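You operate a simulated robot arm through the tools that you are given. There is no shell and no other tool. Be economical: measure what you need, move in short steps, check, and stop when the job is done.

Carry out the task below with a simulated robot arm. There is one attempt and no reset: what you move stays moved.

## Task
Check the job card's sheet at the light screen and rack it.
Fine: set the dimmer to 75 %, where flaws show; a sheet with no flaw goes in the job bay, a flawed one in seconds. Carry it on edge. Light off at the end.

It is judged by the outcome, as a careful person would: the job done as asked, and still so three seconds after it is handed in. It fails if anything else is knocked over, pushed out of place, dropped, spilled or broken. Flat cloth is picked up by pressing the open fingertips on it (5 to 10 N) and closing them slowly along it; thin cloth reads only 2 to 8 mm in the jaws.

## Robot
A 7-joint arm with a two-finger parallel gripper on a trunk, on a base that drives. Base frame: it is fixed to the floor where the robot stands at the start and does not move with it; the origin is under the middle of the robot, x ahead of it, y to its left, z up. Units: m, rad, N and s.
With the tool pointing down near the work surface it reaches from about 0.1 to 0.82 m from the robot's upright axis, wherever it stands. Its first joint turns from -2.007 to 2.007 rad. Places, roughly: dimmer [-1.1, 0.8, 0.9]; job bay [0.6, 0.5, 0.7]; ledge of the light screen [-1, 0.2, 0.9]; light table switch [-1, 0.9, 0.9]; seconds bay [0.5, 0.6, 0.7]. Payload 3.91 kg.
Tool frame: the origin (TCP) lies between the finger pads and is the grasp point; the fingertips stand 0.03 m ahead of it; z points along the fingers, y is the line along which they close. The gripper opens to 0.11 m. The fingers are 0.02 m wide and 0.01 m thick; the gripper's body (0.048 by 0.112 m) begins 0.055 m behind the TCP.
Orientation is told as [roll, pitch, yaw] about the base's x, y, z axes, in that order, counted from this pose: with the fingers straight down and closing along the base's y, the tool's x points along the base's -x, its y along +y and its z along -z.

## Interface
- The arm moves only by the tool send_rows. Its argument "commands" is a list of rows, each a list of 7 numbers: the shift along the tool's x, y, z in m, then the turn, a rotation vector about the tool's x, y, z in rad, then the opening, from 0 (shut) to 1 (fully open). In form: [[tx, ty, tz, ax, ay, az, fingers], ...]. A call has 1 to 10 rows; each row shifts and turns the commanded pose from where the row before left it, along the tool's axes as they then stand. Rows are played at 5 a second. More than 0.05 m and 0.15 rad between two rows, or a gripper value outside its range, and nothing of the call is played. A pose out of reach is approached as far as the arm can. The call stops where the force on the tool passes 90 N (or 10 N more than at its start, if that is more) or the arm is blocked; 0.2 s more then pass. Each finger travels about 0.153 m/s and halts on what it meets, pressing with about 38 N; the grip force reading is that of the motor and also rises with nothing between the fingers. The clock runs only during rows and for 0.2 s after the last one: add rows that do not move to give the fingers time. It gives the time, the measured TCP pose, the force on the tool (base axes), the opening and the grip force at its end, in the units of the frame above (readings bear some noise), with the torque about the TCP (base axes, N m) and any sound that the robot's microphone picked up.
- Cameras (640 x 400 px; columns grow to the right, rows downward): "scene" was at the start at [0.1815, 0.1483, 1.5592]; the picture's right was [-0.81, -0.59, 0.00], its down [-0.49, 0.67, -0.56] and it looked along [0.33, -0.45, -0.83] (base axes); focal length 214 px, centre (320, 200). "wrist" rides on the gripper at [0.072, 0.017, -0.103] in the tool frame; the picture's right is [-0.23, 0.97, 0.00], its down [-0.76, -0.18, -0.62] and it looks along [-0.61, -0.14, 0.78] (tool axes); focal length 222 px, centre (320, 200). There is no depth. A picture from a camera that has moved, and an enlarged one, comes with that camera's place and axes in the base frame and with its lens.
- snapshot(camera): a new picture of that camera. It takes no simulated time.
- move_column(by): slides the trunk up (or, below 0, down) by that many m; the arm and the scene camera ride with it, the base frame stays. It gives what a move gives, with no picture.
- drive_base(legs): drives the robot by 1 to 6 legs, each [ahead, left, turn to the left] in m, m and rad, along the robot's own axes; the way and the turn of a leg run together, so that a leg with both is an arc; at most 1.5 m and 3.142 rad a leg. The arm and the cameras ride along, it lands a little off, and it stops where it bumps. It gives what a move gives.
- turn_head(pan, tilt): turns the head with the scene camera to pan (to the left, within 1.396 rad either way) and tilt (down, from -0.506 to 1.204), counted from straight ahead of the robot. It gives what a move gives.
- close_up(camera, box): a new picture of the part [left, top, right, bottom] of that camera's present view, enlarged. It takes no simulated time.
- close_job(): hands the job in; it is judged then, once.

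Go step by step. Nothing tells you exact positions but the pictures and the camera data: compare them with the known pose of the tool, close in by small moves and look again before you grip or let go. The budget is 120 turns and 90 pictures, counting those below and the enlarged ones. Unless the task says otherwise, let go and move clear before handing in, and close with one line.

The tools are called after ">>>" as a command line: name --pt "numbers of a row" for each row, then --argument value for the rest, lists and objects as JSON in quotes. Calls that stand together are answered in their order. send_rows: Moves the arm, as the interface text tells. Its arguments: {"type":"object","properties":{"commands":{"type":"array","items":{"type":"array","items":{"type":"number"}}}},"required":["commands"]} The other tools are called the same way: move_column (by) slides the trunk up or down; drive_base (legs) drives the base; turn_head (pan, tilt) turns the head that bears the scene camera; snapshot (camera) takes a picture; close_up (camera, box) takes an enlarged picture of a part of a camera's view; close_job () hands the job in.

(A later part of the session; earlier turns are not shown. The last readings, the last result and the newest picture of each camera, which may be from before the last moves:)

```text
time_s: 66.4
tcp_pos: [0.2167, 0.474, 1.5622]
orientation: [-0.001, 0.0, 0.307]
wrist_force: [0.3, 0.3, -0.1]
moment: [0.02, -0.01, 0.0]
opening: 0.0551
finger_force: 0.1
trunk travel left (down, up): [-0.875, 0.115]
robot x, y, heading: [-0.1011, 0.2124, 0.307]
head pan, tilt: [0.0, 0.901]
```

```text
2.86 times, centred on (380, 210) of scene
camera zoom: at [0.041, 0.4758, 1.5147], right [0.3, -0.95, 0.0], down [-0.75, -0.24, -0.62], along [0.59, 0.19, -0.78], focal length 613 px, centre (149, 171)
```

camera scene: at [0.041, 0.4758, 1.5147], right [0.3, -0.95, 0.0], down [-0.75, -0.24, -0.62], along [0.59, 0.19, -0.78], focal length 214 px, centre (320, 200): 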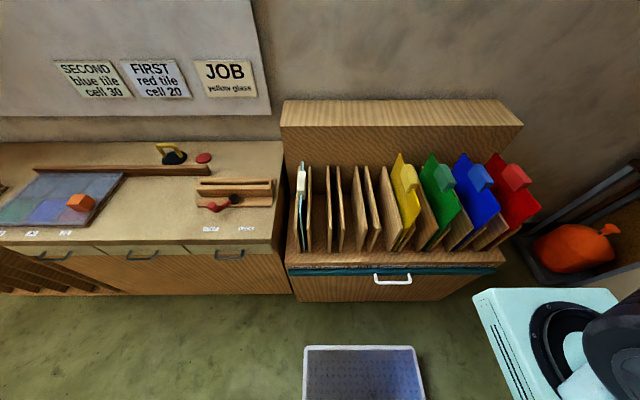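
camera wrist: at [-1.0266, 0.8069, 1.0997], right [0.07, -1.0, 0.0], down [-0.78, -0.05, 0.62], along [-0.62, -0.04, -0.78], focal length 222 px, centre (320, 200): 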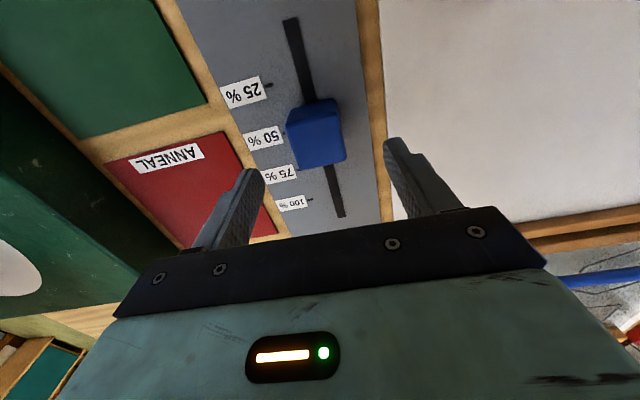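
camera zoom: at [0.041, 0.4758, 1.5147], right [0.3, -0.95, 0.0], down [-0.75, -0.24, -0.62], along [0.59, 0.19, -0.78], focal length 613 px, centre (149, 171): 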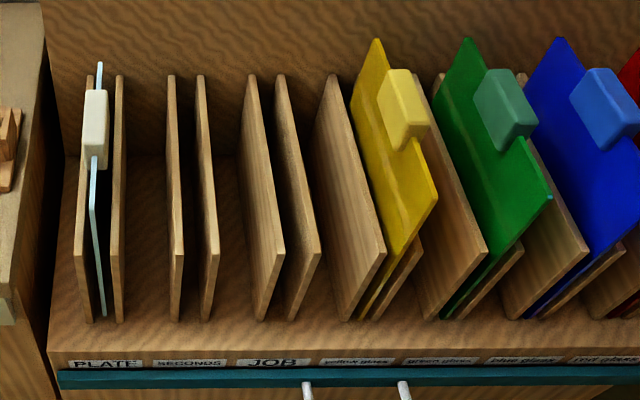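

Triangulated tab centre ≈ (0.611, 0.348, 1.00). I'll move the tool above it and lower the trunk partway.

>>> send_rows --pt "-0.04 -0.029 0 0 0 0 0.5" --pt "-0.042 -0.03 0 0 0 0 0.5" --pt "-0.0425 -0.03 0 0 0 0 0.5" --pt "-0.0425 -0.03 0 0 0 0 0.5" --pt "-0.0425 -0.03 0 0 0 0 0.6" --pt "-0.0425 -0.03 0 0 0 0 0.7" --pt "-0.0425 -0.03 0 0 0 0 0.7" --pt "-0.0425 -0.03 0 0 0 0 0.7" --pt "0 0 0 0 0 0 0.7"

>>> move_column --by -0.4

>>> snapshot --camera "wrist"

>>> snapshot --camera "scene"

```text
refused: row 2 steps farther than a row can; nothing moved
```

```text
time_s: 70.2
tcp_pos: [0.2164, 0.4742, 1.164]
orientation: [0.001, -0.001, 0.308]
wrist_force: [-0.3, -0.5, -0.6]
moment: [-0.01, 0.06, 0.0]
opening: 0.0551
finger_force: 0.1
trunk travel left (down, up): [-0.475, 0.515]
robot x, y, heading: [-0.1022, 0.2147, 0.309]
head pan, tilt: [0.0, 0.901]
```

```text
52 pictures are left
camera wrist: at [0.1409, 0.4675, 1.2667], right [-0.08, 1.0, 0.0], down [0.78, 0.06, 0.62], along [0.62, 0.05, -0.78], focal length 222 px, centre (320, 200)
```

wrist: 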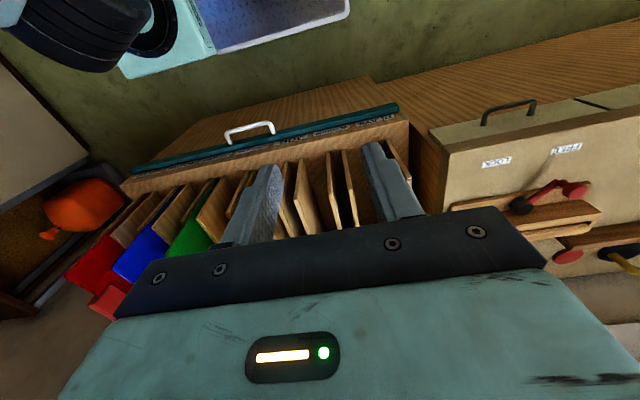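

```text
51 pictures are left
camera scene: at [0.041, 0.4758, 1.1148], right [0.3, -0.95, 0.0], down [-0.75, -0.24, -0.62], along [0.59, 0.19, -0.78], focal length 214 px, centre (320, 200)
```

scene: 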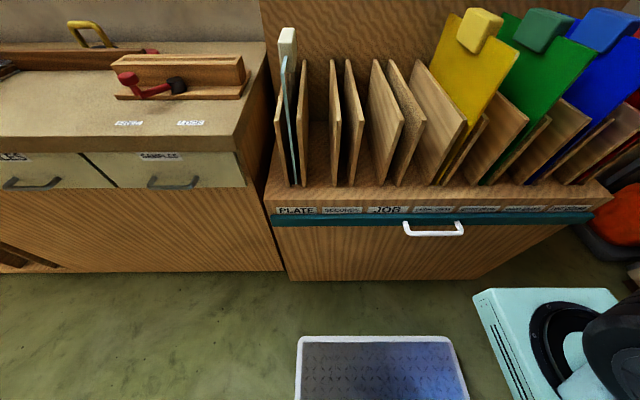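

Tab height confirmed ≈1.0, rack floor ≈0.695. Moving above the tab at the current height.

>>> send_rows --pt "-0.039 -0.028 0 0 0 0 0.5" --pt "-0.039 -0.028 0 0 0 0 0.5" --pt "-0.039 -0.028 0 0 0 0 0.5" --pt "-0.039 -0.028 0 0 0 0 0.5" --pt "-0.039 -0.028 0 0 0 0 0.6" --pt "-0.039 -0.028 0 0 0 0 0.7" --pt "-0.039 -0.028 0 0 0 0 0.7" --pt "-0.039 -0.028 0 0 0 0 0.7" --pt "-0.0255 -0.015 0 0 0 0 0.7" --pt "0 0 0 0 0 0 0.7"

>>> snapshot --camera "wrist"

>>> snapshot --camera "scene"

```text
time_s: 72.4
tcp_pos: [0.6111, 0.3496, 1.1638]
orientation: [0.0, 0.001, 0.31]
wrist_force: [0.8, -0.4, -0.6]
moment: [-0.02, 0.05, -0.01]
opening: 0.0769
finger_force: 0.1
trunk travel left (down, up): [-0.475, 0.515]
robot x, y, heading: [-0.1054, 0.216, 0.309]
head pan, tilt: [0.0, 0.901]
```

```text
50 pictures are left
camera wrist: at [0.5352, 0.3433, 1.2668], right [-0.08, 1.0, 0.0], down [0.78, 0.06, 0.62], along [0.62, 0.05, -0.78], focal length 222 px, centre (320, 200)
```

wrist: 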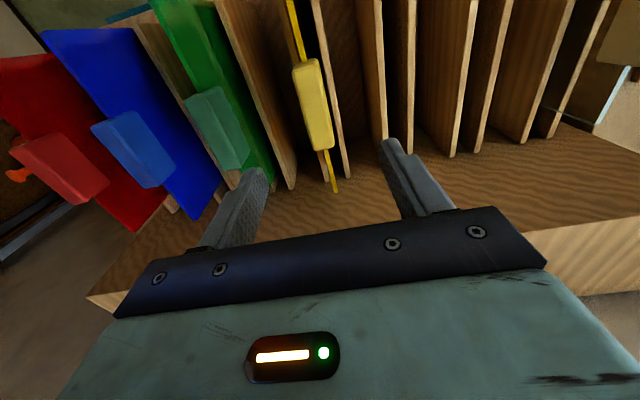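

```text
49 pictures are left
camera scene: at [0.041, 0.4758, 1.1147], right [0.3, -0.95, 0.0], down [-0.75, -0.24, -0.62], along [0.59, 0.19, -0.78], focal length 214 px, centre (320, 200)
```

scene: 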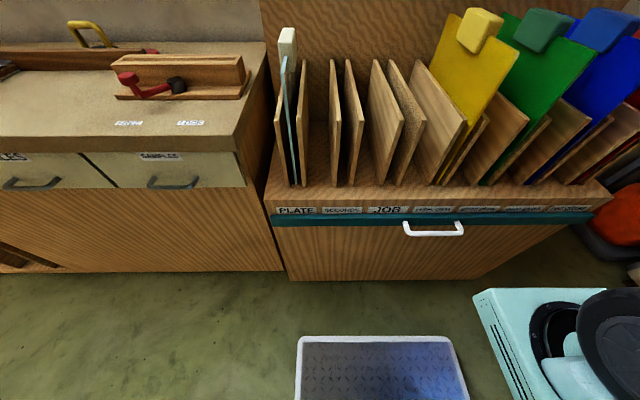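

>>> close_up --camera "wrist" --box '[230, 0, 430, 220]'

```text
1.82 times, centred on (330, 110) of wrist
camera zoom: at [0.5352, 0.3433, 1.2668], right [-0.08, 1.0, 0.0], down [0.78, 0.06, 0.62], along [0.62, 0.05, -0.78], focal length 404 px, centre (302, 364)
```

zoom: 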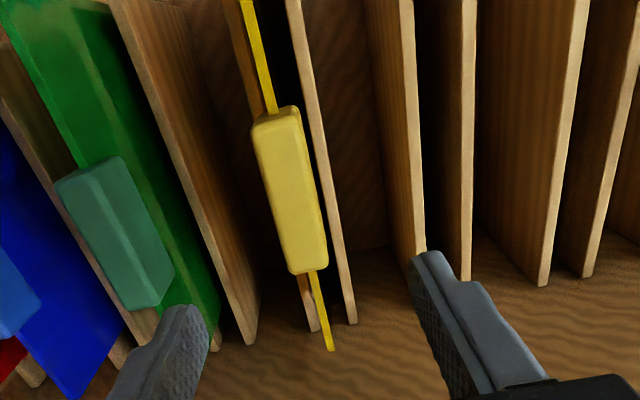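

Tab: 27 mm thick, 86 mm long, centre (0.610, 0.3445). I'll shift 4.5 mm right, descend and grip it.

>>> send_rows --pt "0.0 -0.0045 0.03 0 0 0 0.7" --pt "0 0 0.04 0 0 0 0.7" --pt "0 0 0.03 0 0 0 0.7" --pt "0 0 0.03 0 0 0 0.7" --pt "0 0 0.02 0 0 0 0.7" --pt "0 0 0.007 0 0 0 0.7" --pt "0 0 0 0 0 0 0.7"

>>> snapshot --camera "wrist"

>>> turn_head --pan -0.3 --tilt 0.5

>>> snapshot --camera "scene"

```text
time_s: 74.0
tcp_pos: [0.6122, 0.3455, 1.0066]
orientation: [0.0, 0.001, 0.309]
wrist_force: [0.4, 0.6, 0.0]
moment: [0.0, -0.01, -0.03]
opening: 0.0771
finger_force: 0.1
trunk travel left (down, up): [-0.475, 0.515]
robot x, y, heading: [-0.1023, 0.211, 0.306]
head pan, tilt: [0.0, 0.901]
```

```text
47 pictures are left
camera wrist: at [0.5372, 0.3382, 1.1097], right [-0.08, 1.0, 0.0], down [0.78, 0.06, 0.62], along [0.62, 0.05, -0.78], focal length 222 px, centre (320, 200)
```

wrist: 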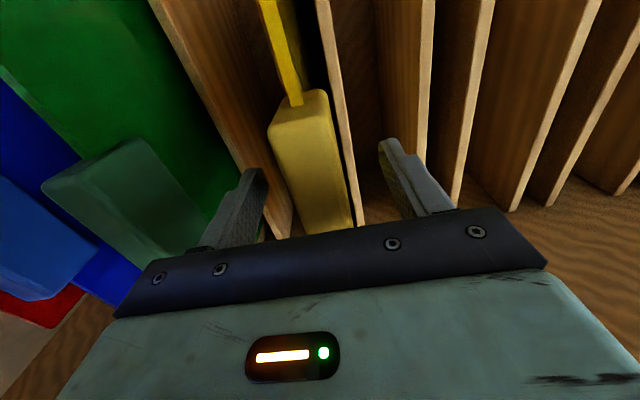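

```text
time_s: 74.9
tcp_pos: [0.6118, 0.3449, 1.006]
orientation: [-0.001, -0.001, 0.309]
wrist_force: [-0.5, 0.6, 0.3]
moment: [-0.03, -0.01, 0.0]
opening: 0.0772
finger_force: 0.1
trunk travel left (down, up): [-0.475, 0.515]
robot x, y, heading: [-0.0998, 0.2139, 0.315]
head pan, tilt: [-0.3, 0.499]
```

```text
46 pictures are left
camera scene: at [0.0601, 0.4537, 1.1485], right [0.01, -1.0, 0.0], down [-0.48, 0.0, -0.88], along [0.88, 0.01, -0.48], focal length 214 px, centre (320, 200)
```

scene: 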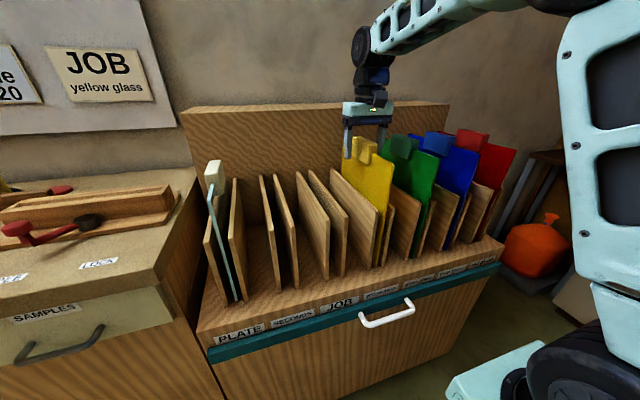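

The fingers straddle the tab. Closing gently.

>>> send_rows --pt "0 0 0 0 0 0 0.55" --pt "0 0 0 0 0 0 0.45" --pt "0 0 0 0 0 0 0.35" --pt "0 0 0 0 0 0 0.25" --pt "0 0 0 0 0 0 0.15" --pt "0 0 0 0 0 0 0.1" --pt "0 0 0 0 0 0 0.1"

>>> close_up --camera "scene" --box '[290, 80, 490, 280]'

```text
time_s: 76.5
tcp_pos: [0.6117, 0.3444, 1.0062]
orientation: [-0.001, 0.0, 0.309]
wrist_force: [0.4, -1.3, -0.6]
moment: [-0.1, -0.03, 0.65]
opening: 0.0281
finger_force: 30.2
trunk travel left (down, up): [-0.475, 0.515]
robot x, y, heading: [-0.1025, 0.2114, 0.314]
head pan, tilt: [-0.3, 0.499]
```

```text
2.00 times, centred on (390, 180) of scene
camera zoom: at [0.0601, 0.4536, 1.1486], right [0.01, -1.0, 0.0], down [-0.48, 0.0, -0.88], along [0.88, 0.01, -0.48], focal length 429 px, centre (180, 240)
```

zoom: 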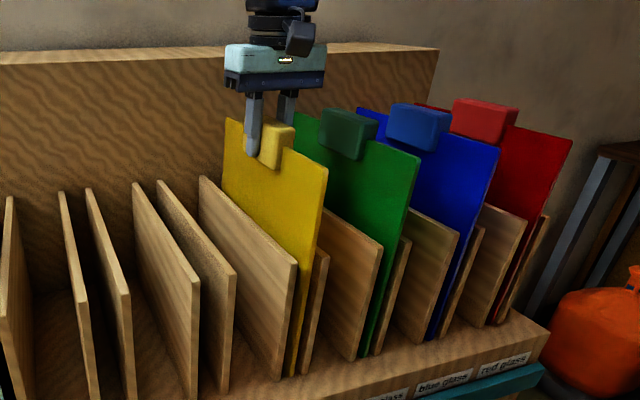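

Gripped at 28 mm. Lifting straight up with the trunk.

>>> move_column --by 0.1

>>> move_column --by 0.4

>>> turn_head --pan -0.1 --tilt 0.7

>>> snapshot --camera "scene"

```text
time_s: 77.8
tcp_pos: [0.6131, 0.346, 1.1049]
orientation: [-0.001, 0.001, 0.31]
wrist_force: [0.5, 0.9, -11.7]
moment: [-0.01, 0.01, 0.02]
opening: 0.0281
finger_force: 30.0
trunk travel left (down, up): [-0.575, 0.415]
robot x, y, heading: [-0.0998, 0.2169, 0.311]
head pan, tilt: [-0.3, 0.499]
```

```text
time_s: 81.6
tcp_pos: [0.6127, 0.3445, 1.5056]
orientation: [0.0, -0.001, 0.309]
wrist_force: [0.3, 0.7, -12.8]
moment: [0.01, -0.01, 0.01]
opening: 0.0281
finger_force: 30.0
trunk travel left (down, up): [-0.975, 0.015]
robot x, y, heading: [-0.1012, 0.2145, 0.311]
head pan, tilt: [-0.3, 0.499]
```

```text
time_s: 82.4
tcp_pos: [0.6135, 0.3445, 1.5055]
orientation: [0.0, 0.001, 0.308]
wrist_force: [-0.1, 0.4, -12.7]
moment: [0.0, -0.02, -0.04]
opening: 0.0277
finger_force: 30.0
trunk travel left (down, up): [-0.975, 0.015]
robot x, y, heading: [-0.1041, 0.2131, 0.308]
head pan, tilt: [-0.099, 0.7]
```

```text
44 pictures are left
camera scene: at [0.0529, 0.4706, 1.6308], right [0.21, -0.98, 0.0], down [-0.63, -0.13, -0.77], along [0.75, 0.16, -0.64], focal length 214 px, centre (320, 200)
```

scene: 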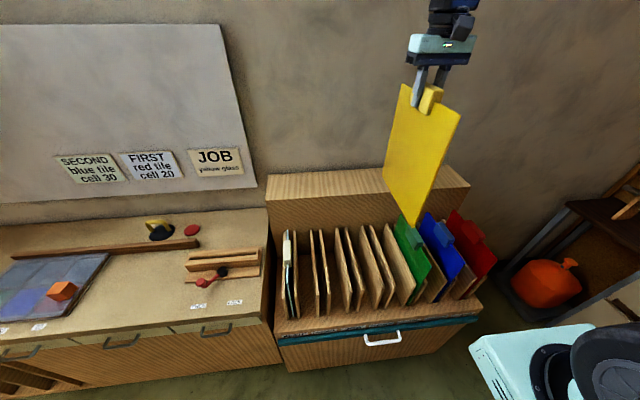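

The sheet is held vertically and everything else stays in place. I'll retract the arm, turn around, and drive to a spot right of the screen.

>>> send_rows --pt "0.03 0 0 0 0 0 0.1" --pt "0.04 0 0 0 0 0 0.1" --pt "0.04 0 0 0 0 0 0.1" --pt "0.04 0 0 0 0 0 0.1" --pt "0.04 0 0 0 0 0 0.1" --pt "0.04 0 0 0 0 0 0.1" --pt "0 0 0 0 0 0 0.1"

>>> drive_base --legs '[[0, 0, 1.568], [0, 0, 1.568]]'

>>> snapshot --camera "scene"

```text
time_s: 84.0
tcp_pos: [0.3954, 0.2739, 1.5058]
orientation: [-0.001, -0.001, 0.308]
wrist_force: [-0.4, -0.1, -11.8]
moment: [-0.03, 0.02, 0.01]
opening: 0.028
finger_force: 30.2
trunk travel left (down, up): [-0.975, 0.015]
robot x, y, heading: [-0.1, 0.2125, 0.309]
head pan, tilt: [-0.099, 0.7]
```

```text
time_s: 92.0
tcp_pos: [-0.5975, 0.1498, 1.506]
orientation: [0.0, -0.001, -2.823]
wrist_force: [-0.3, 0.4, -12.5]
moment: [0.06, 0.01, 0.01]
opening: 0.0278
finger_force: 30.1
trunk travel left (down, up): [-0.975, 0.015]
robot x, y, heading: [-0.1021, 0.213, -2.825]
head pan, tilt: [-0.099, 0.7]
```

```text
43 pictures are left
camera scene: at [-0.2586, -0.0429, 1.6308], right [-0.22, 0.98, 0.0], down [0.63, 0.14, -0.76], along [-0.75, -0.17, -0.64], focal length 214 px, centre (320, 200)
```

scene: 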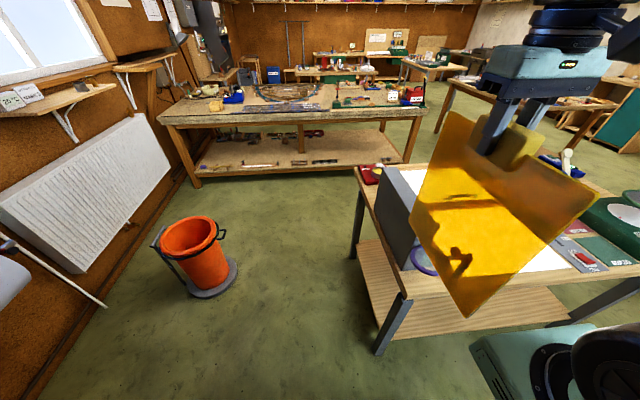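

Now sideways along the bench, then a little ahead.

>>> drive_base --legs '[[0, -0.64, 0], [0.12, 0, 0]]'

>>> turn_head --pan 0.5 --tilt 0.8

>>> snapshot --camera "scene"

```text
time_s: 96.5
tcp_pos: [-0.9128, 0.7248, 1.5067]
orientation: [-0.001, -0.001, -2.828]
wrist_force: [0.0, 0.6, -12.0]
moment: [0.03, -0.04, 0.01]
opening: 0.0282
finger_force: 29.9
trunk travel left (down, up): [-0.975, 0.015]
robot x, y, heading: [-0.4124, 0.7815, -2.829]
head pan, tilt: [-0.099, 0.7]
```

```text
time_s: 97.5
tcp_pos: [-0.912, 0.7244, 1.5055]
orientation: [0.001, 0.0, -2.827]
wrist_force: [0.9, -0.2, -12.3]
moment: [0.02, 0.0, 0.0]
opening: 0.0276
finger_force: 30.5
trunk travel left (down, up): [-0.975, 0.015]
robot x, y, heading: [-0.4177, 0.7854, -2.828]
head pan, tilt: [0.499, 0.799]
```

```text
42 pictures are left
camera scene: at [-0.547, 0.4901, 1.6226], right [-0.72, 0.69, 0.0], down [0.49, 0.52, -0.7], along [-0.48, -0.51, -0.72], focal length 214 px, centre (320, 200)
```

scene: 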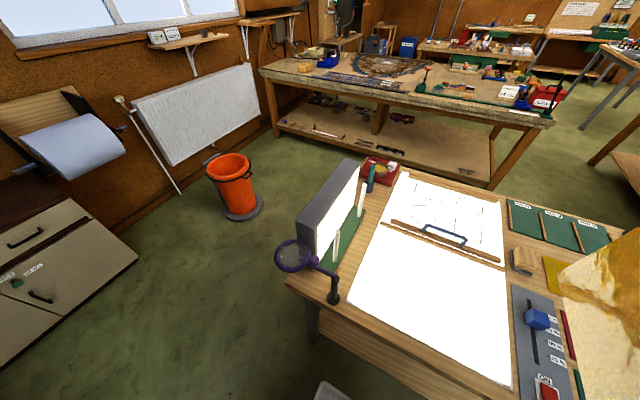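

>>> close_up --camera "scene" --box '[265, 140, 405, 310]'

```text
2.35 times, centred on (335, 225) of scene
camera zoom: at [-0.547, 0.4901, 1.6226], right [-0.72, 0.69, 0.0], down [0.49, 0.52, -0.7], along [-0.48, -0.51, -0.72], focal length 505 px, centre (285, 141)
```

zoom: 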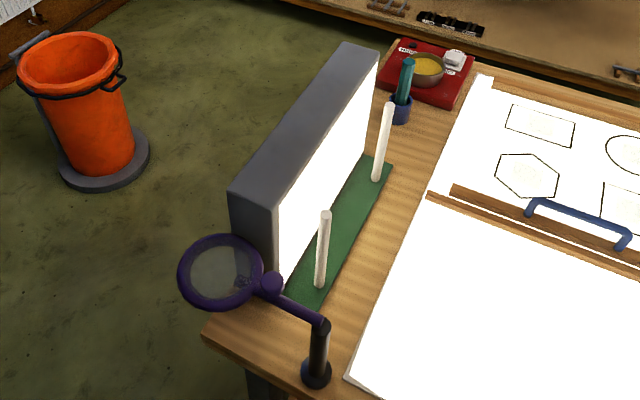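

Ledge geometry confirmed: screen face and pegs leave a ~5 cm gap; target TCP (-0.9585, 0.1745). I'll edge 0.06 m ahead, then reach left over the ledge at height.

>>> drive_base --legs '[[0.06, 0, 0]]'

```text
time_s: 98.4
tcp_pos: [-0.9693, 0.7064, 1.5054]
orientation: [0.0, 0.0, -2.827]
wrist_force: [0.5, 0.4, -11.1]
moment: [0.01, -0.05, 0.0]
opening: 0.0279
finger_force: 29.8
trunk travel left (down, up): [-0.975, 0.015]
robot x, y, heading: [-0.4724, 0.7678, -2.83]
head pan, tilt: [0.499, 0.799]
```

>>> send_rows --pt "-0.01 0.03 0 0 0 0 0.1" --pt "-0.012 0.04 0 0 0 0 0.1" --pt "-0.013 0.045 0 0 0 0 0.1" --pt "-0.013 0.045 0 0 0 0 0.1" --pt "-0.013 0.045 0 0 0 0 0.1" --pt "-0.013 0.045 0 0 0 0 0.1" --pt "-0.013 0.045 0 0 0 0 0.1" --pt "-0.013 0.045 0 0 0 0 0.1" --pt "-0.013 0.045 0 0 0 0 0.1" --pt "0 0 0 0 0 0 0.1"

>>> snapshot --camera "scene"

```text
time_s: 100.6
tcp_pos: [-0.9593, 0.3027, 1.5036]
orientation: [-0.003, 0.002, -2.828]
wrist_force: [-0.4, -1.0, -12.7]
moment: [0.01, -0.03, -0.02]
opening: 0.0279
finger_force: 30.3
trunk travel left (down, up): [-0.975, 0.015]
robot x, y, heading: [-0.4734, 0.7666, -2.829]
head pan, tilt: [0.499, 0.799]
```

```text
40 pictures are left
camera scene: at [-0.6035, 0.4706, 1.6223], right [-0.73, 0.69, 0.0], down [0.49, 0.52, -0.7], along [-0.48, -0.51, -0.72], focal length 214 px, centre (320, 200)
```

scene: 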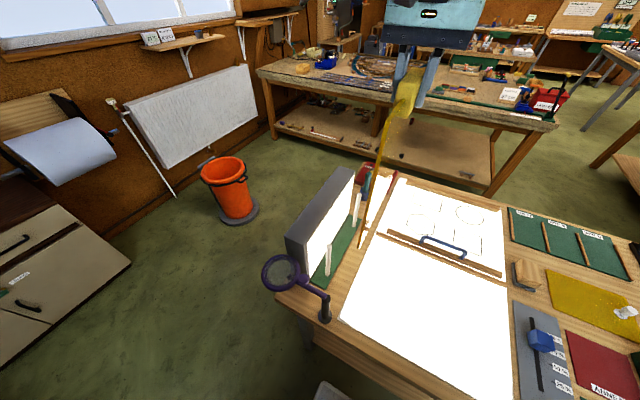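

>>> send_rows --pt "-0.013 0.04 0 0 0 0 0.1" --pt "-0.013 0.04 0 0 0 0 0.1" --pt "-0.0126 0.042 0 0 0 0 0.1" --pt "0 0 0 0 0 0 0.1" --pt "0 0 0 0 0 0 0.1"

>>> move_column --by -0.07

>>> snapshot --camera "scene"

>>> close_up --camera "scene" --box '[245, 90, 445, 290]'

```text
time_s: 101.8
tcp_pos: [-0.9522, 0.2021, 1.5003]
orientation: [-0.002, 0.002, -2.828]
wrist_force: [0.4, 0.3, -12.9]
moment: [-0.02, 0.0, -0.02]
opening: 0.0279
finger_force: 30.3
out of reach, approached as far as the arm can: row 3
trunk travel left (down, up): [-0.975, 0.015]
robot x, y, heading: [-0.4726, 0.7689, -2.826]
head pan, tilt: [0.499, 0.799]
```

```text
time_s: 102.9
tcp_pos: [-0.9508, 0.2027, 1.4307]
orientation: [0.0, 0.0, -2.827]
wrist_force: [0.4, 0.6, -11.6]
moment: [0.02, -0.02, 0.03]
opening: 0.028
finger_force: 30.4
trunk travel left (down, up): [-0.905, 0.085]
robot x, y, heading: [-0.4717, 0.7674, -2.834]
head pan, tilt: [0.499, 0.799]
```

```text
39 pictures are left
camera scene: at [-0.6034, 0.4712, 1.5525], right [-0.73, 0.69, 0.0], down [0.49, 0.52, -0.7], along [-0.48, -0.51, -0.72], focal length 214 px, centre (320, 200)
```

scene: 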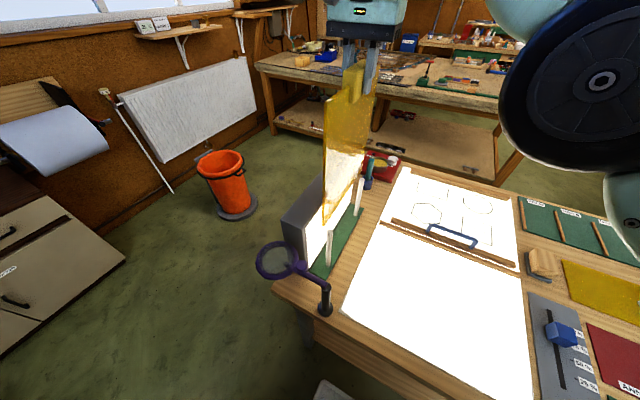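

```text
2.00 times, centred on (345, 190) of scene
camera zoom: at [-0.6034, 0.4712, 1.5525], right [-0.73, 0.69, 0.0], down [0.49, 0.52, -0.7], along [-0.48, -0.51, -0.72], focal length 429 px, centre (270, 220)
```

zoom: 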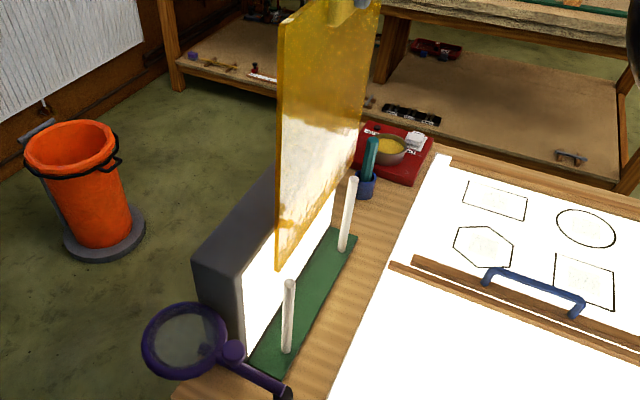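

The arm is slightly short of reach; I'll shift the base left 0.045 and adjust.

>>> drive_base --legs '[[0.01, 0.045, 0]]'

```text
time_s: 103.8
tcp_pos: [-0.9483, 0.1553, 1.4311]
orientation: [0.001, -0.001, -2.828]
wrist_force: [-2.0, 4.2, -11.0]
moment: [1.29, 0.53, 0.13]
opening: 0.0297
finger_force: 29.8
trunk travel left (down, up): [-0.905, 0.085]
robot x, y, heading: [-0.4663, 0.7163, -2.828]
head pan, tilt: [0.499, 0.799]
```

Contact: the sheet overshot against the screen's top. Easing back right and up.

>>> send_rows --pt "0 -0.008 0 0 0 0 0.1" --pt "0 -0.008 0 0 0 0 0.1" --pt "0 -0.008 0 0 0 0 0.1" --pt "0 0 0 0 0 0 0.1"

>>> close_up --camera "scene" --box '[245, 30, 445, 290]'

```text
time_s: 104.8
tcp_pos: [-0.9534, 0.1785, 1.4316]
orientation: [0.0, 0.0, -2.828]
wrist_force: [0.2, 0.3, -12.0]
moment: [0.01, 0.02, -0.01]
opening: 0.0278
finger_force: 29.6
trunk travel left (down, up): [-0.905, 0.085]
robot x, y, heading: [-0.4718, 0.7237, -2.829]
head pan, tilt: [0.499, 0.799]
```

```text
1.54 times, centred on (345, 160) of scene
camera zoom: at [-0.5988, 0.4244, 1.5525], right [-0.73, 0.69, 0.0], down [0.49, 0.52, -0.7], along [-0.48, -0.51, -0.72], focal length 330 px, centre (282, 262)
```

zoom: 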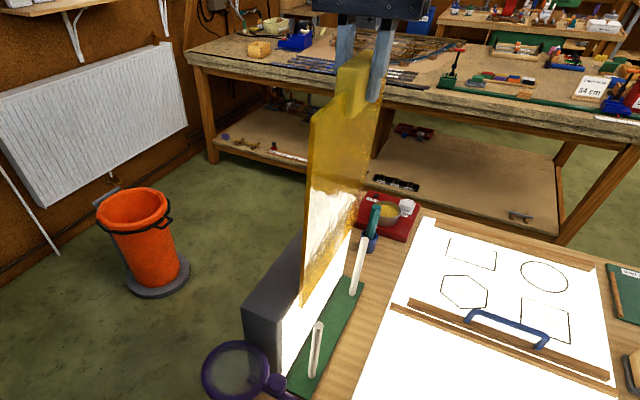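

Force is normal again. Checking clearance from the wrist camera before lowering.

>>> close_up --camera "wrist" --box '[200, 0, 440, 200]'

```text
2.00 times, centred on (320, 100) of wrist
camera zoom: at [-0.8815, 0.1844, 1.5355], right [0.08, -1.0, 0.0], down [-0.78, -0.07, 0.62], along [-0.62, -0.05, -0.78], focal length 444 px, centre (320, 400)
```

zoom: 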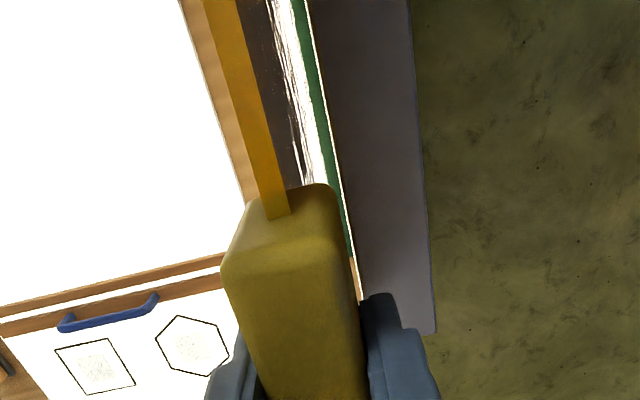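

About 13 mm between sheet and screen, ~30 mm to the pegs; shift 6 mm right, then lower in stages.

>>> send_rows --pt "-0.003 -0.006 0 0 0 0 0.1" --pt "0 0 0 0 0 0 0.1"

>>> move_column --by -0.1

>>> close_up --camera "wrist" --box '[200, 0, 440, 200]'

>>> snapshot --camera "scene"

```text
time_s: 105.4
tcp_pos: [-0.9584, 0.1828, 1.4324]
orientation: [0.001, 0.001, -2.828]
wrist_force: [0.4, -0.3, -13.0]
moment: [-0.02, 0.01, -0.03]
opening: 0.0281
finger_force: 29.8
trunk travel left (down, up): [-0.905, 0.085]
robot x, y, heading: [-0.4689, 0.7202, -2.828]
head pan, tilt: [0.499, 0.799]
```

```text
time_s: 106.8
tcp_pos: [-0.9585, 0.1832, 1.3324]
orientation: [-0.001, 0.001, -2.83]
wrist_force: [-0.1, 0.2, -11.9]
moment: [0.0, -0.02, -0.02]
opening: 0.0277
finger_force: 30.0
trunk travel left (down, up): [-0.805, 0.185]
robot x, y, heading: [-0.4698, 0.7255, -2.834]
head pan, tilt: [0.499, 0.799]
```

```text
2.00 times, centred on (320, 100) of wrist
camera zoom: at [-0.8861, 0.1889, 1.4355], right [0.08, -1.0, 0.0], down [-0.78, -0.07, 0.62], along [-0.62, -0.05, -0.78], focal length 444 px, centre (320, 400)
```

zoom: 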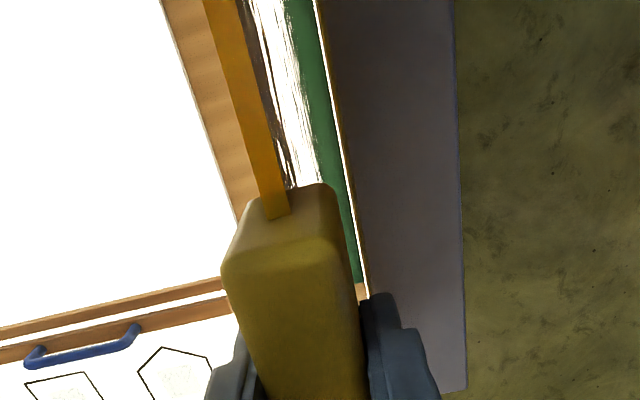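

```text
34 pictures are left
camera scene: at [-0.5988, 0.4244, 1.4525], right [-0.73, 0.69, 0.0], down [0.49, 0.52, -0.7], along [-0.48, -0.51, -0.72], focal length 214 px, centre (320, 200)
```

scene: 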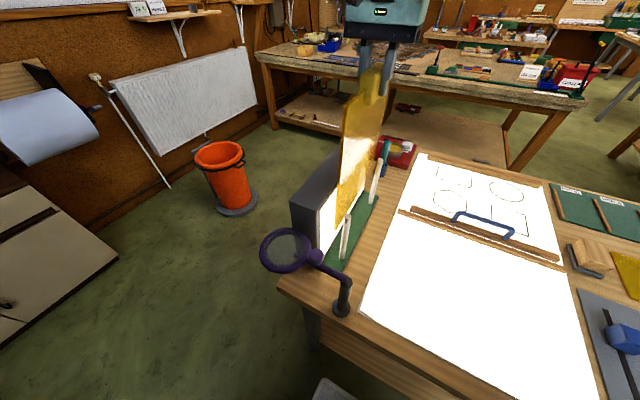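

Going down cleanly between screen and pegs; lowering further.

>>> move_column --by -0.1

>>> turn_head --pan 0.75 --tilt 0.5

>>> snapshot --camera "scene"

>>> close_up --camera "scene" --box '[240, 130, 400, 330]'

```text
time_s: 108.1
tcp_pos: [-0.9587, 0.1839, 1.2308]
orientation: [0.0, -0.002, -2.83]
wrist_force: [0.3, 0.9, -11.5]
moment: [-0.02, -0.03, 0.0]
opening: 0.0278
finger_force: 29.7
trunk travel left (down, up): [-0.705, 0.285]
robot x, y, heading: [-0.4693, 0.7229, -2.827]
head pan, tilt: [0.499, 0.799]
```

```text
time_s: 108.9
tcp_pos: [-0.9583, 0.1834, 1.2311]
orientation: [-0.001, -0.001, -2.829]
wrist_force: [-0.5, 0.1, -12.6]
moment: [-0.01, -0.02, 0.0]
opening: 0.028
finger_force: 29.6
trunk travel left (down, up): [-0.705, 0.285]
robot x, y, heading: [-0.4687, 0.7198, -2.827]
head pan, tilt: [0.75, 0.499]
```

```text
33 pictures are left
camera scene: at [-0.5876, 0.4035, 1.3784], right [-0.87, 0.49, 0.0], down [0.23, 0.42, -0.88], along [-0.43, -0.77, -0.48], focal length 214 px, centre (320, 200)
```

scene: 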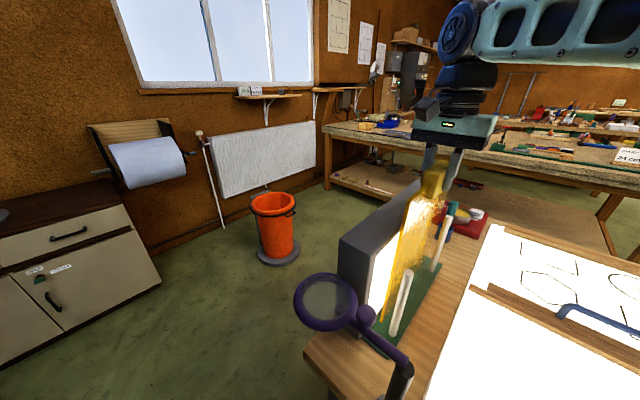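

```text
2.00 times, centred on (320, 230) of scene
camera zoom: at [-0.5876, 0.4035, 1.3784], right [-0.87, 0.49, 0.0], down [0.23, 0.42, -0.88], along [-0.43, -0.77, -0.48], focal length 429 px, centre (320, 140)
```

zoom: 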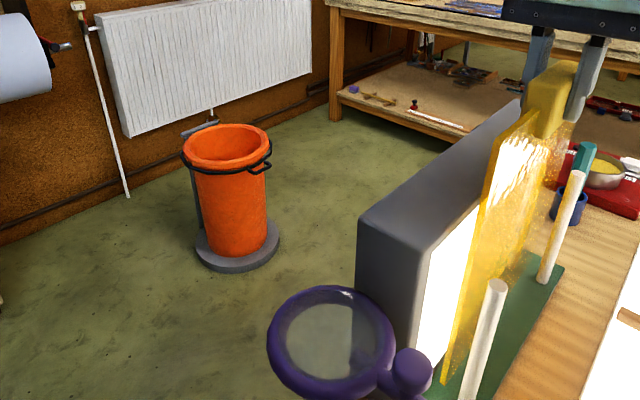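

Close to the ledge now. Fine steps down until the weight comes off.

>>> send_rows --pt "0 0 0.004 0 0 0 0.1" --pt "0 0 0.004 0 0 0 0.1" --pt "0 0 0 0 0 0 0.1"

>>> send_rows --pt "0 0 0.003 0 0 0 0.1" --pt "0 0 0 0 0 0 0.1"

>>> close_up --camera "scene" --box '[330, 150, 480, 350]'

```text
time_s: 109.7
tcp_pos: [-0.9593, 0.1833, 1.2238]
orientation: [0.0, -0.001, -2.827]
wrist_force: [-0.2, -1.0, -11.6]
moment: [0.01, 0.0, 0.02]
opening: 0.0278
finger_force: 29.5
trunk travel left (down, up): [-0.705, 0.285]
robot x, y, heading: [-0.4676, 0.7213, -2.826]
head pan, tilt: [0.75, 0.499]
```

```text
time_s: 110.3
tcp_pos: [-0.9593, 0.1836, 1.2216]
orientation: [0.0, -0.001, -2.828]
wrist_force: [-0.3, 0.3, -12.2]
moment: [-0.01, -0.04, 0.0]
opening: 0.0277
finger_force: 30.2
trunk travel left (down, up): [-0.705, 0.285]
robot x, y, heading: [-0.4712, 0.7213, -2.828]
head pan, tilt: [0.75, 0.499]
```

```text
2.00 times, centred on (405, 250) of scene
camera zoom: at [-0.5876, 0.4034, 1.3784], right [-0.87, 0.49, 0.0], down [0.23, 0.42, -0.88], along [-0.43, -0.77, -0.48], focal length 429 px, centre (150, 100)
```

zoom: 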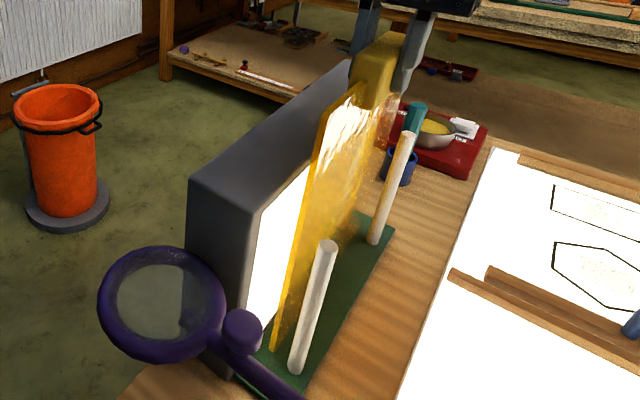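

>>> send_rows --pt "0 0 0.004 0 0 0 0.1" --pt "0 0 0 0 0 0 0.1"

>>> send_rows --pt "0 0 0.004 0 0 0 0.1" --pt "0 0 0 0 0 0 0.1"

```text
time_s: 110.9
tcp_pos: [-0.9596, 0.1828, 1.2177]
orientation: [0.002, -0.001, -2.83]
wrist_force: [2.8, 1.6, -1.8]
moment: [0.27, 0.5, -0.15]
opening: 0.0279
finger_force: 29.7
trunk travel left (down, up): [-0.705, 0.285]
robot x, y, heading: [-0.469, 0.7183, -2.831]
head pan, tilt: [0.75, 0.499]
```

```text
time_s: 111.5
tcp_pos: [-0.9577, 0.1837, 1.2159]
orientation: [0.003, -0.002, -2.826]
wrist_force: [5.9, 3.5, 20.7]
moment: [0.52, 0.13, -0.02]
opening: 0.0277
finger_force: 30.9
trunk travel left (down, up): [-0.705, 0.285]
robot x, y, heading: [-0.4691, 0.7222, -2.834]
head pan, tilt: [0.75, 0.499]
```

Resting on the ledge. Easing pressure and inspecting from here.

>>> send_rows --pt "0 0 -0.0025 0 0 0 0.1" --pt "0 0 0 0 0 0 0.1"

>>> close_up --camera "scene" --box '[370, 180, 460, 340]'

```text
time_s: 112.1
tcp_pos: [-0.958, 0.1829, 1.2165]
orientation: [-0.001, -0.001, -2.828]
wrist_force: [6.5, 1.0, 7.7]
moment: [-0.56, 0.42, 0.13]
opening: 0.0279
finger_force: 29.7
trunk travel left (down, up): [-0.705, 0.285]
robot x, y, heading: [-0.4681, 0.7214, -2.829]
head pan, tilt: [0.75, 0.499]
```

```text
2.50 times, centred on (415, 260) of scene
camera zoom: at [-0.5865, 0.4041, 1.3786], right [-0.87, 0.49, 0.0], down [0.23, 0.42, -0.88], along [-0.43, -0.77, -0.48], focal length 536 px, centre (82, 50)
```

zoom: 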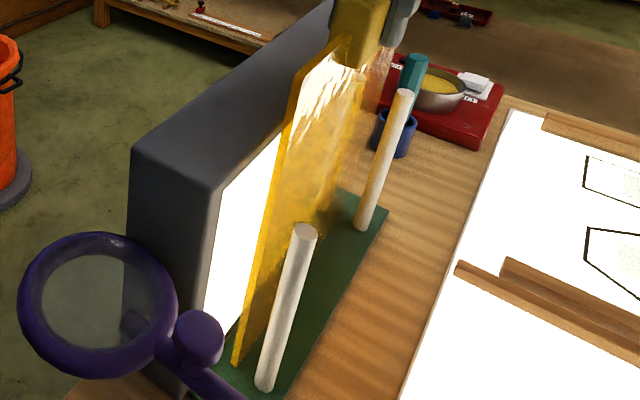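

The view is too oblique. I'll lean the sheet gently against the screen, release it and drive right for a square look.

>>> send_rows --pt "0 0.006 0 0.02 0 0 0.1" --pt "0 0.006 0 0.02 0 0 0.1" --pt "0 0.006 0 0.02 0 0 0.1" --pt "0 0 0 0 0 0 0.1"

>>> close_up --camera "scene" --box '[370, 180, 460, 340]'

```text
time_s: 113.1
tcp_pos: [-0.9525, 0.1648, 1.2155]
orientation: [-0.06, -0.001, -2.828]
wrist_force: [4.0, -1.7, 11.4]
moment: [-0.19, -0.94, 0.11]
opening: 0.028
finger_force: 30.2
trunk travel left (down, up): [-0.705, 0.285]
robot x, y, heading: [-0.464, 0.7225, -2.829]
head pan, tilt: [0.75, 0.499]
```

```text
2.50 times, centred on (415, 260) of scene
camera zoom: at [-0.5867, 0.4041, 1.3788], right [-0.87, 0.49, 0.0], down [0.23, 0.42, -0.88], along [-0.43, -0.77, -0.48], focal length 536 px, centre (82, 50)
```

zoom: 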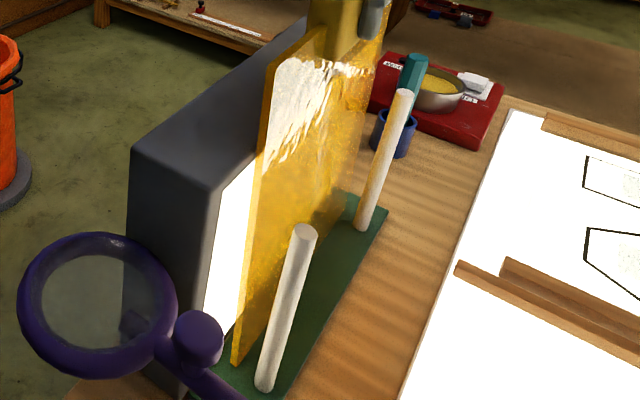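

>>> send_rows --pt "0 0.004 0 0.013 0 0 0.1" --pt "0 0.003 0 0.01 0 0 0.1" --pt "0 0 0 0 0 0 0.1"

>>> close_up --camera "wrist" --box '[200, 0, 440, 200]'

```text
time_s: 113.9
tcp_pos: [-0.9521, 0.1632, 1.2156]
orientation: [-0.073, -0.002, -2.83]
wrist_force: [1.1, 0.4, 12.8]
moment: [-0.33, -0.56, 0.47]
opening: 0.028
finger_force: 29.8
out of reach, approached as far as the arm can: row 2
trunk travel left (down, up): [-0.705, 0.285]
robot x, y, heading: [-0.4691, 0.7212, -2.827]
head pan, tilt: [0.75, 0.499]
```

```text
2.00 times, centred on (320, 100) of wrist
camera zoom: at [-0.8761, 0.1617, 1.3172], right [0.08, -0.99, -0.07], down [-0.76, -0.11, 0.64], along [-0.64, 0.0, -0.77], focal length 444 px, centre (320, 400)
```

zoom: 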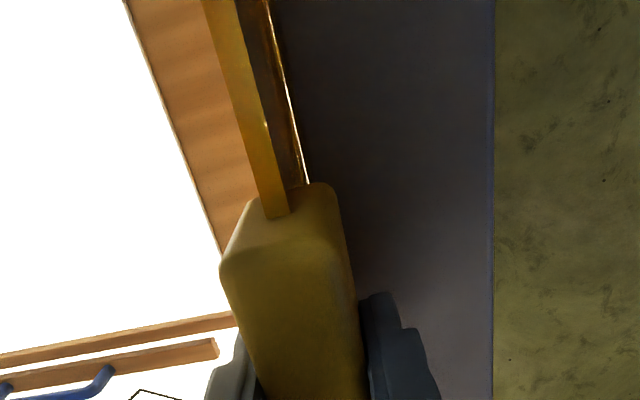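

The sheet leans within a few mm of the screen. Opening slowly.

>>> send_rows --pt "0 0 0 0 0 0 0.3" --pt "0 0 0 0 0 0 0.36" --pt "0 0 0 0 0 0 0.45" --pt "0 0 0 0 0 0 0.6" --pt "0 0 0 0 0 0 0.7" --pt "0 0 0 0 0 0 0.7"

>>> close_up --camera "wrist" --box '[200, 0, 440, 200]'

```text
time_s: 115.3
tcp_pos: [-0.9516, 0.1627, 1.2148]
orientation: [-0.074, -0.001, -2.829]
wrist_force: [-0.1, 0.4, 0.0]
moment: [0.0, 0.0, -0.01]
opening: 0.0772
finger_force: 0.1
trunk travel left (down, up): [-0.705, 0.285]
robot x, y, heading: [-0.4681, 0.7209, -2.829]
head pan, tilt: [0.75, 0.499]
```

```text
2.00 times, centred on (320, 100) of wrist
camera zoom: at [-0.8762, 0.161, 1.3165], right [0.08, -0.99, -0.07], down [-0.76, -0.11, 0.64], along [-0.64, 0.0, -0.77], focal length 444 px, centre (320, 400)
```

zoom: 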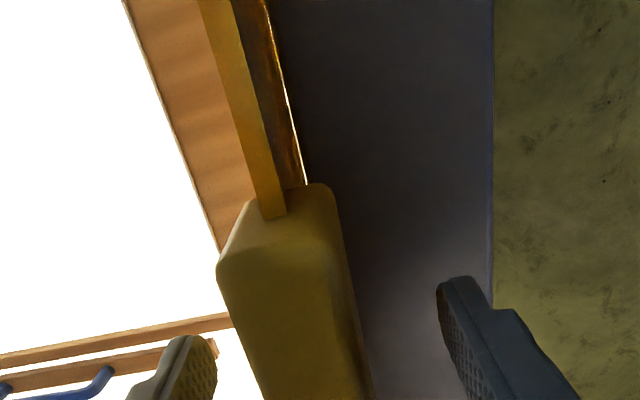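

The sheet stays. Raising and driving right to look at it.

>>> move_column --by 0.15

>>> drive_base --legs '[[0, -0.45, 0]]'

>>> turn_head --pan 0.85 --tilt 0.5

>>> snapshot --camera "scene"

```text
time_s: 117.0
tcp_pos: [-0.9525, 0.1623, 1.3656]
orientation: [-0.073, 0.001, -2.828]
wrist_force: [0.4, 0.9, -0.3]
moment: [-0.01, 0.01, -0.02]
opening: 0.0769
finger_force: 0.0
trunk travel left (down, up): [-0.855, 0.135]
robot x, y, heading: [-0.4649, 0.7233, -2.83]
head pan, tilt: [0.75, 0.499]
```

```text
time_s: 119.8
tcp_pos: [-1.0896, 0.5922, 1.3648]
orientation: [-0.072, 0.0, -2.822]
wrist_force: [0.4, 1.1, -1.2]
moment: [0.02, 0.01, 0.0]
opening: 0.077
finger_force: 0.0
trunk travel left (down, up): [-0.855, 0.135]
robot x, y, heading: [-0.6112, 1.1556, -2.829]
head pan, tilt: [0.75, 0.499]
```

```text
time_s: 120.5
tcp_pos: [-1.091, 0.5932, 1.3648]
orientation: [-0.073, -0.001, -2.825]
wrist_force: [0.9, 0.0, 0.1]
moment: [0.01, -0.02, -0.02]
opening: 0.077
finger_force: 0.1
trunk travel left (down, up): [-0.855, 0.135]
robot x, y, heading: [-0.6093, 1.1536, -2.824]
head pan, tilt: [0.85, 0.499]
```

```text
26 pictures are left
camera scene: at [-0.7187, 0.8328, 1.5286], right [-0.92, 0.39, 0.0], down [0.19, 0.44, -0.88], along [-0.35, -0.81, -0.48], focal length 214 px, centre (320, 200)
```

scene: 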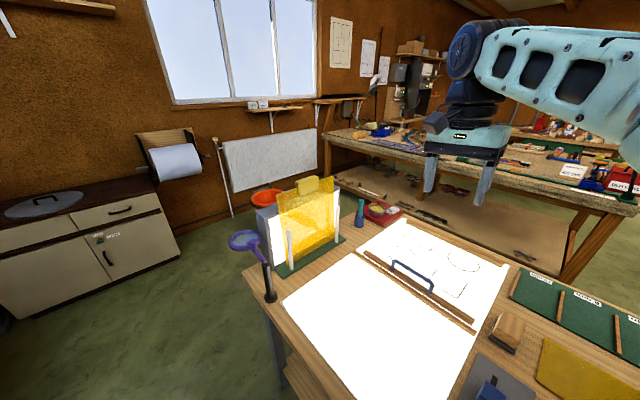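

>>> close_up --camera "scene" --box '[265, 165, 355, 280]'

```text
3.48 times, centred on (310, 222) of scene
camera zoom: at [-0.7187, 0.8328, 1.5286], right [-0.92, 0.39, 0.0], down [0.19, 0.44, -0.88], along [-0.35, -0.81, -0.48], focal length 746 px, centre (355, 122)
```

zoom: 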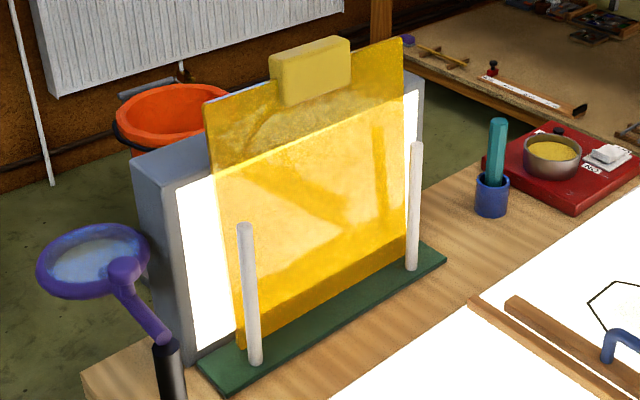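

>>> close_up --camera "scene" --box '[290, 175, 340, 265]'

```text
4.44 times, centred on (315, 220) of scene
camera zoom: at [-0.7187, 0.8328, 1.5286], right [-0.92, 0.39, 0.0], down [0.19, 0.44, -0.88], along [-0.35, -0.81, -0.48], focal length 953 px, centre (342, 111)
```

zoom: 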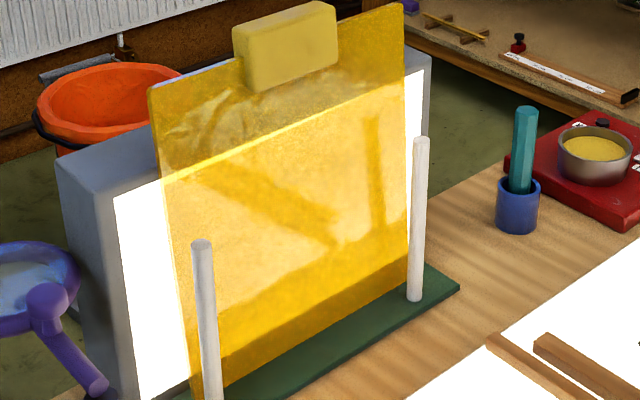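

There are light/shadow bands, likely sunlight with arm shadows. I'll go closer and lower for a sharper, different view.

>>> send_rows --pt "0.03 -0.04 0 -0.02 0 0 0.7" --pt "0.03 -0.04 0 -0.02 0 0 0.7" --pt "0.03 -0.04 0 -0.02 0 0 0.7" --pt "0.03 -0.04 0 -0.013 0 0 0.7" --pt "0.03 -0.04 0 0 0 0 0.7" --pt "0 -0.04 0 0 0 0 0.7" --pt "0 -0.04 0 0 0 0 0.7" --pt "0 -0.04 0 0 0 0 0.7" --pt "0 -0.04 0 0 0 0 0.7" --pt "0 0 0 0 0 0 0.7"

>>> drive_base --legs '[[0, 0.2, 0]]'

>>> move_column --by -0.2

>>> turn_head --pan 0.7 --tilt 0.5

>>> snapshot --camera "scene"

```text
time_s: 122.7
tcp_pos: [-1.0615, 0.9839, 1.3684]
orientation: [-0.002, 0.0, -2.823]
wrist_force: [0.5, -0.2, 0.0]
moment: [-0.02, -0.02, 0.01]
opening: 0.0768
finger_force: 0.0
trunk travel left (down, up): [-0.855, 0.135]
robot x, y, heading: [-0.6101, 1.1532, -2.828]
head pan, tilt: [0.85, 0.499]
```

```text
time_s: 124.2
tcp_pos: [-0.9995, 0.7956, 1.369]
orientation: [0.0, 0.001, -2.826]
wrist_force: [0.4, 0.5, 0.9]
moment: [0.03, 0.04, 0.03]
opening: 0.0769
finger_force: 0.1
trunk travel left (down, up): [-0.855, 0.135]
robot x, y, heading: [-0.5462, 0.9665, -2.83]
head pan, tilt: [0.85, 0.499]
```

```text
time_s: 126.4
tcp_pos: [-0.9992, 0.7953, 1.1695]
orientation: [0.0, 0.0, -2.827]
wrist_force: [0.4, 1.0, 0.0]
moment: [-0.02, 0.0, 0.01]
opening: 0.0769
finger_force: 0.1
trunk travel left (down, up): [-0.655, 0.335]
robot x, y, heading: [-0.5475, 0.967, -2.828]
head pan, tilt: [0.85, 0.499]
```

```text
time_s: 127.1
tcp_pos: [-0.9985, 0.7953, 1.1695]
orientation: [-0.001, 0.001, -2.827]
wrist_force: [0.0, -0.5, -0.5]
moment: [0.0, 0.01, -0.02]
opening: 0.077
finger_force: 0.0
trunk travel left (down, up): [-0.655, 0.335]
robot x, y, heading: [-0.547, 0.9662, -2.822]
head pan, tilt: [0.7, 0.499]
```

```text
23 pictures are left
camera scene: at [-0.6698, 0.6509, 1.3286], right [-0.85, 0.53, 0.0], down [0.25, 0.41, -0.88], along [-0.46, -0.75, -0.48], focal length 214 px, centre (320, 200)
```

scene: 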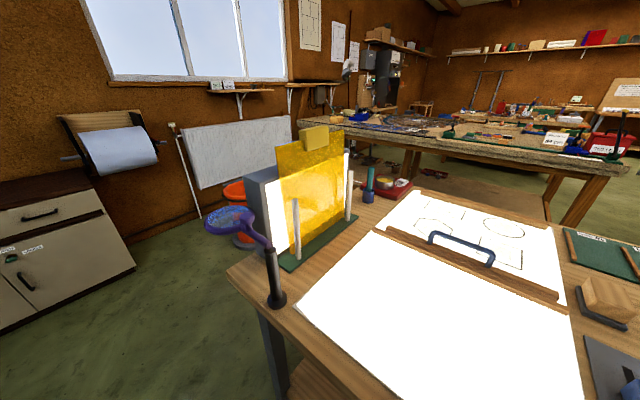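

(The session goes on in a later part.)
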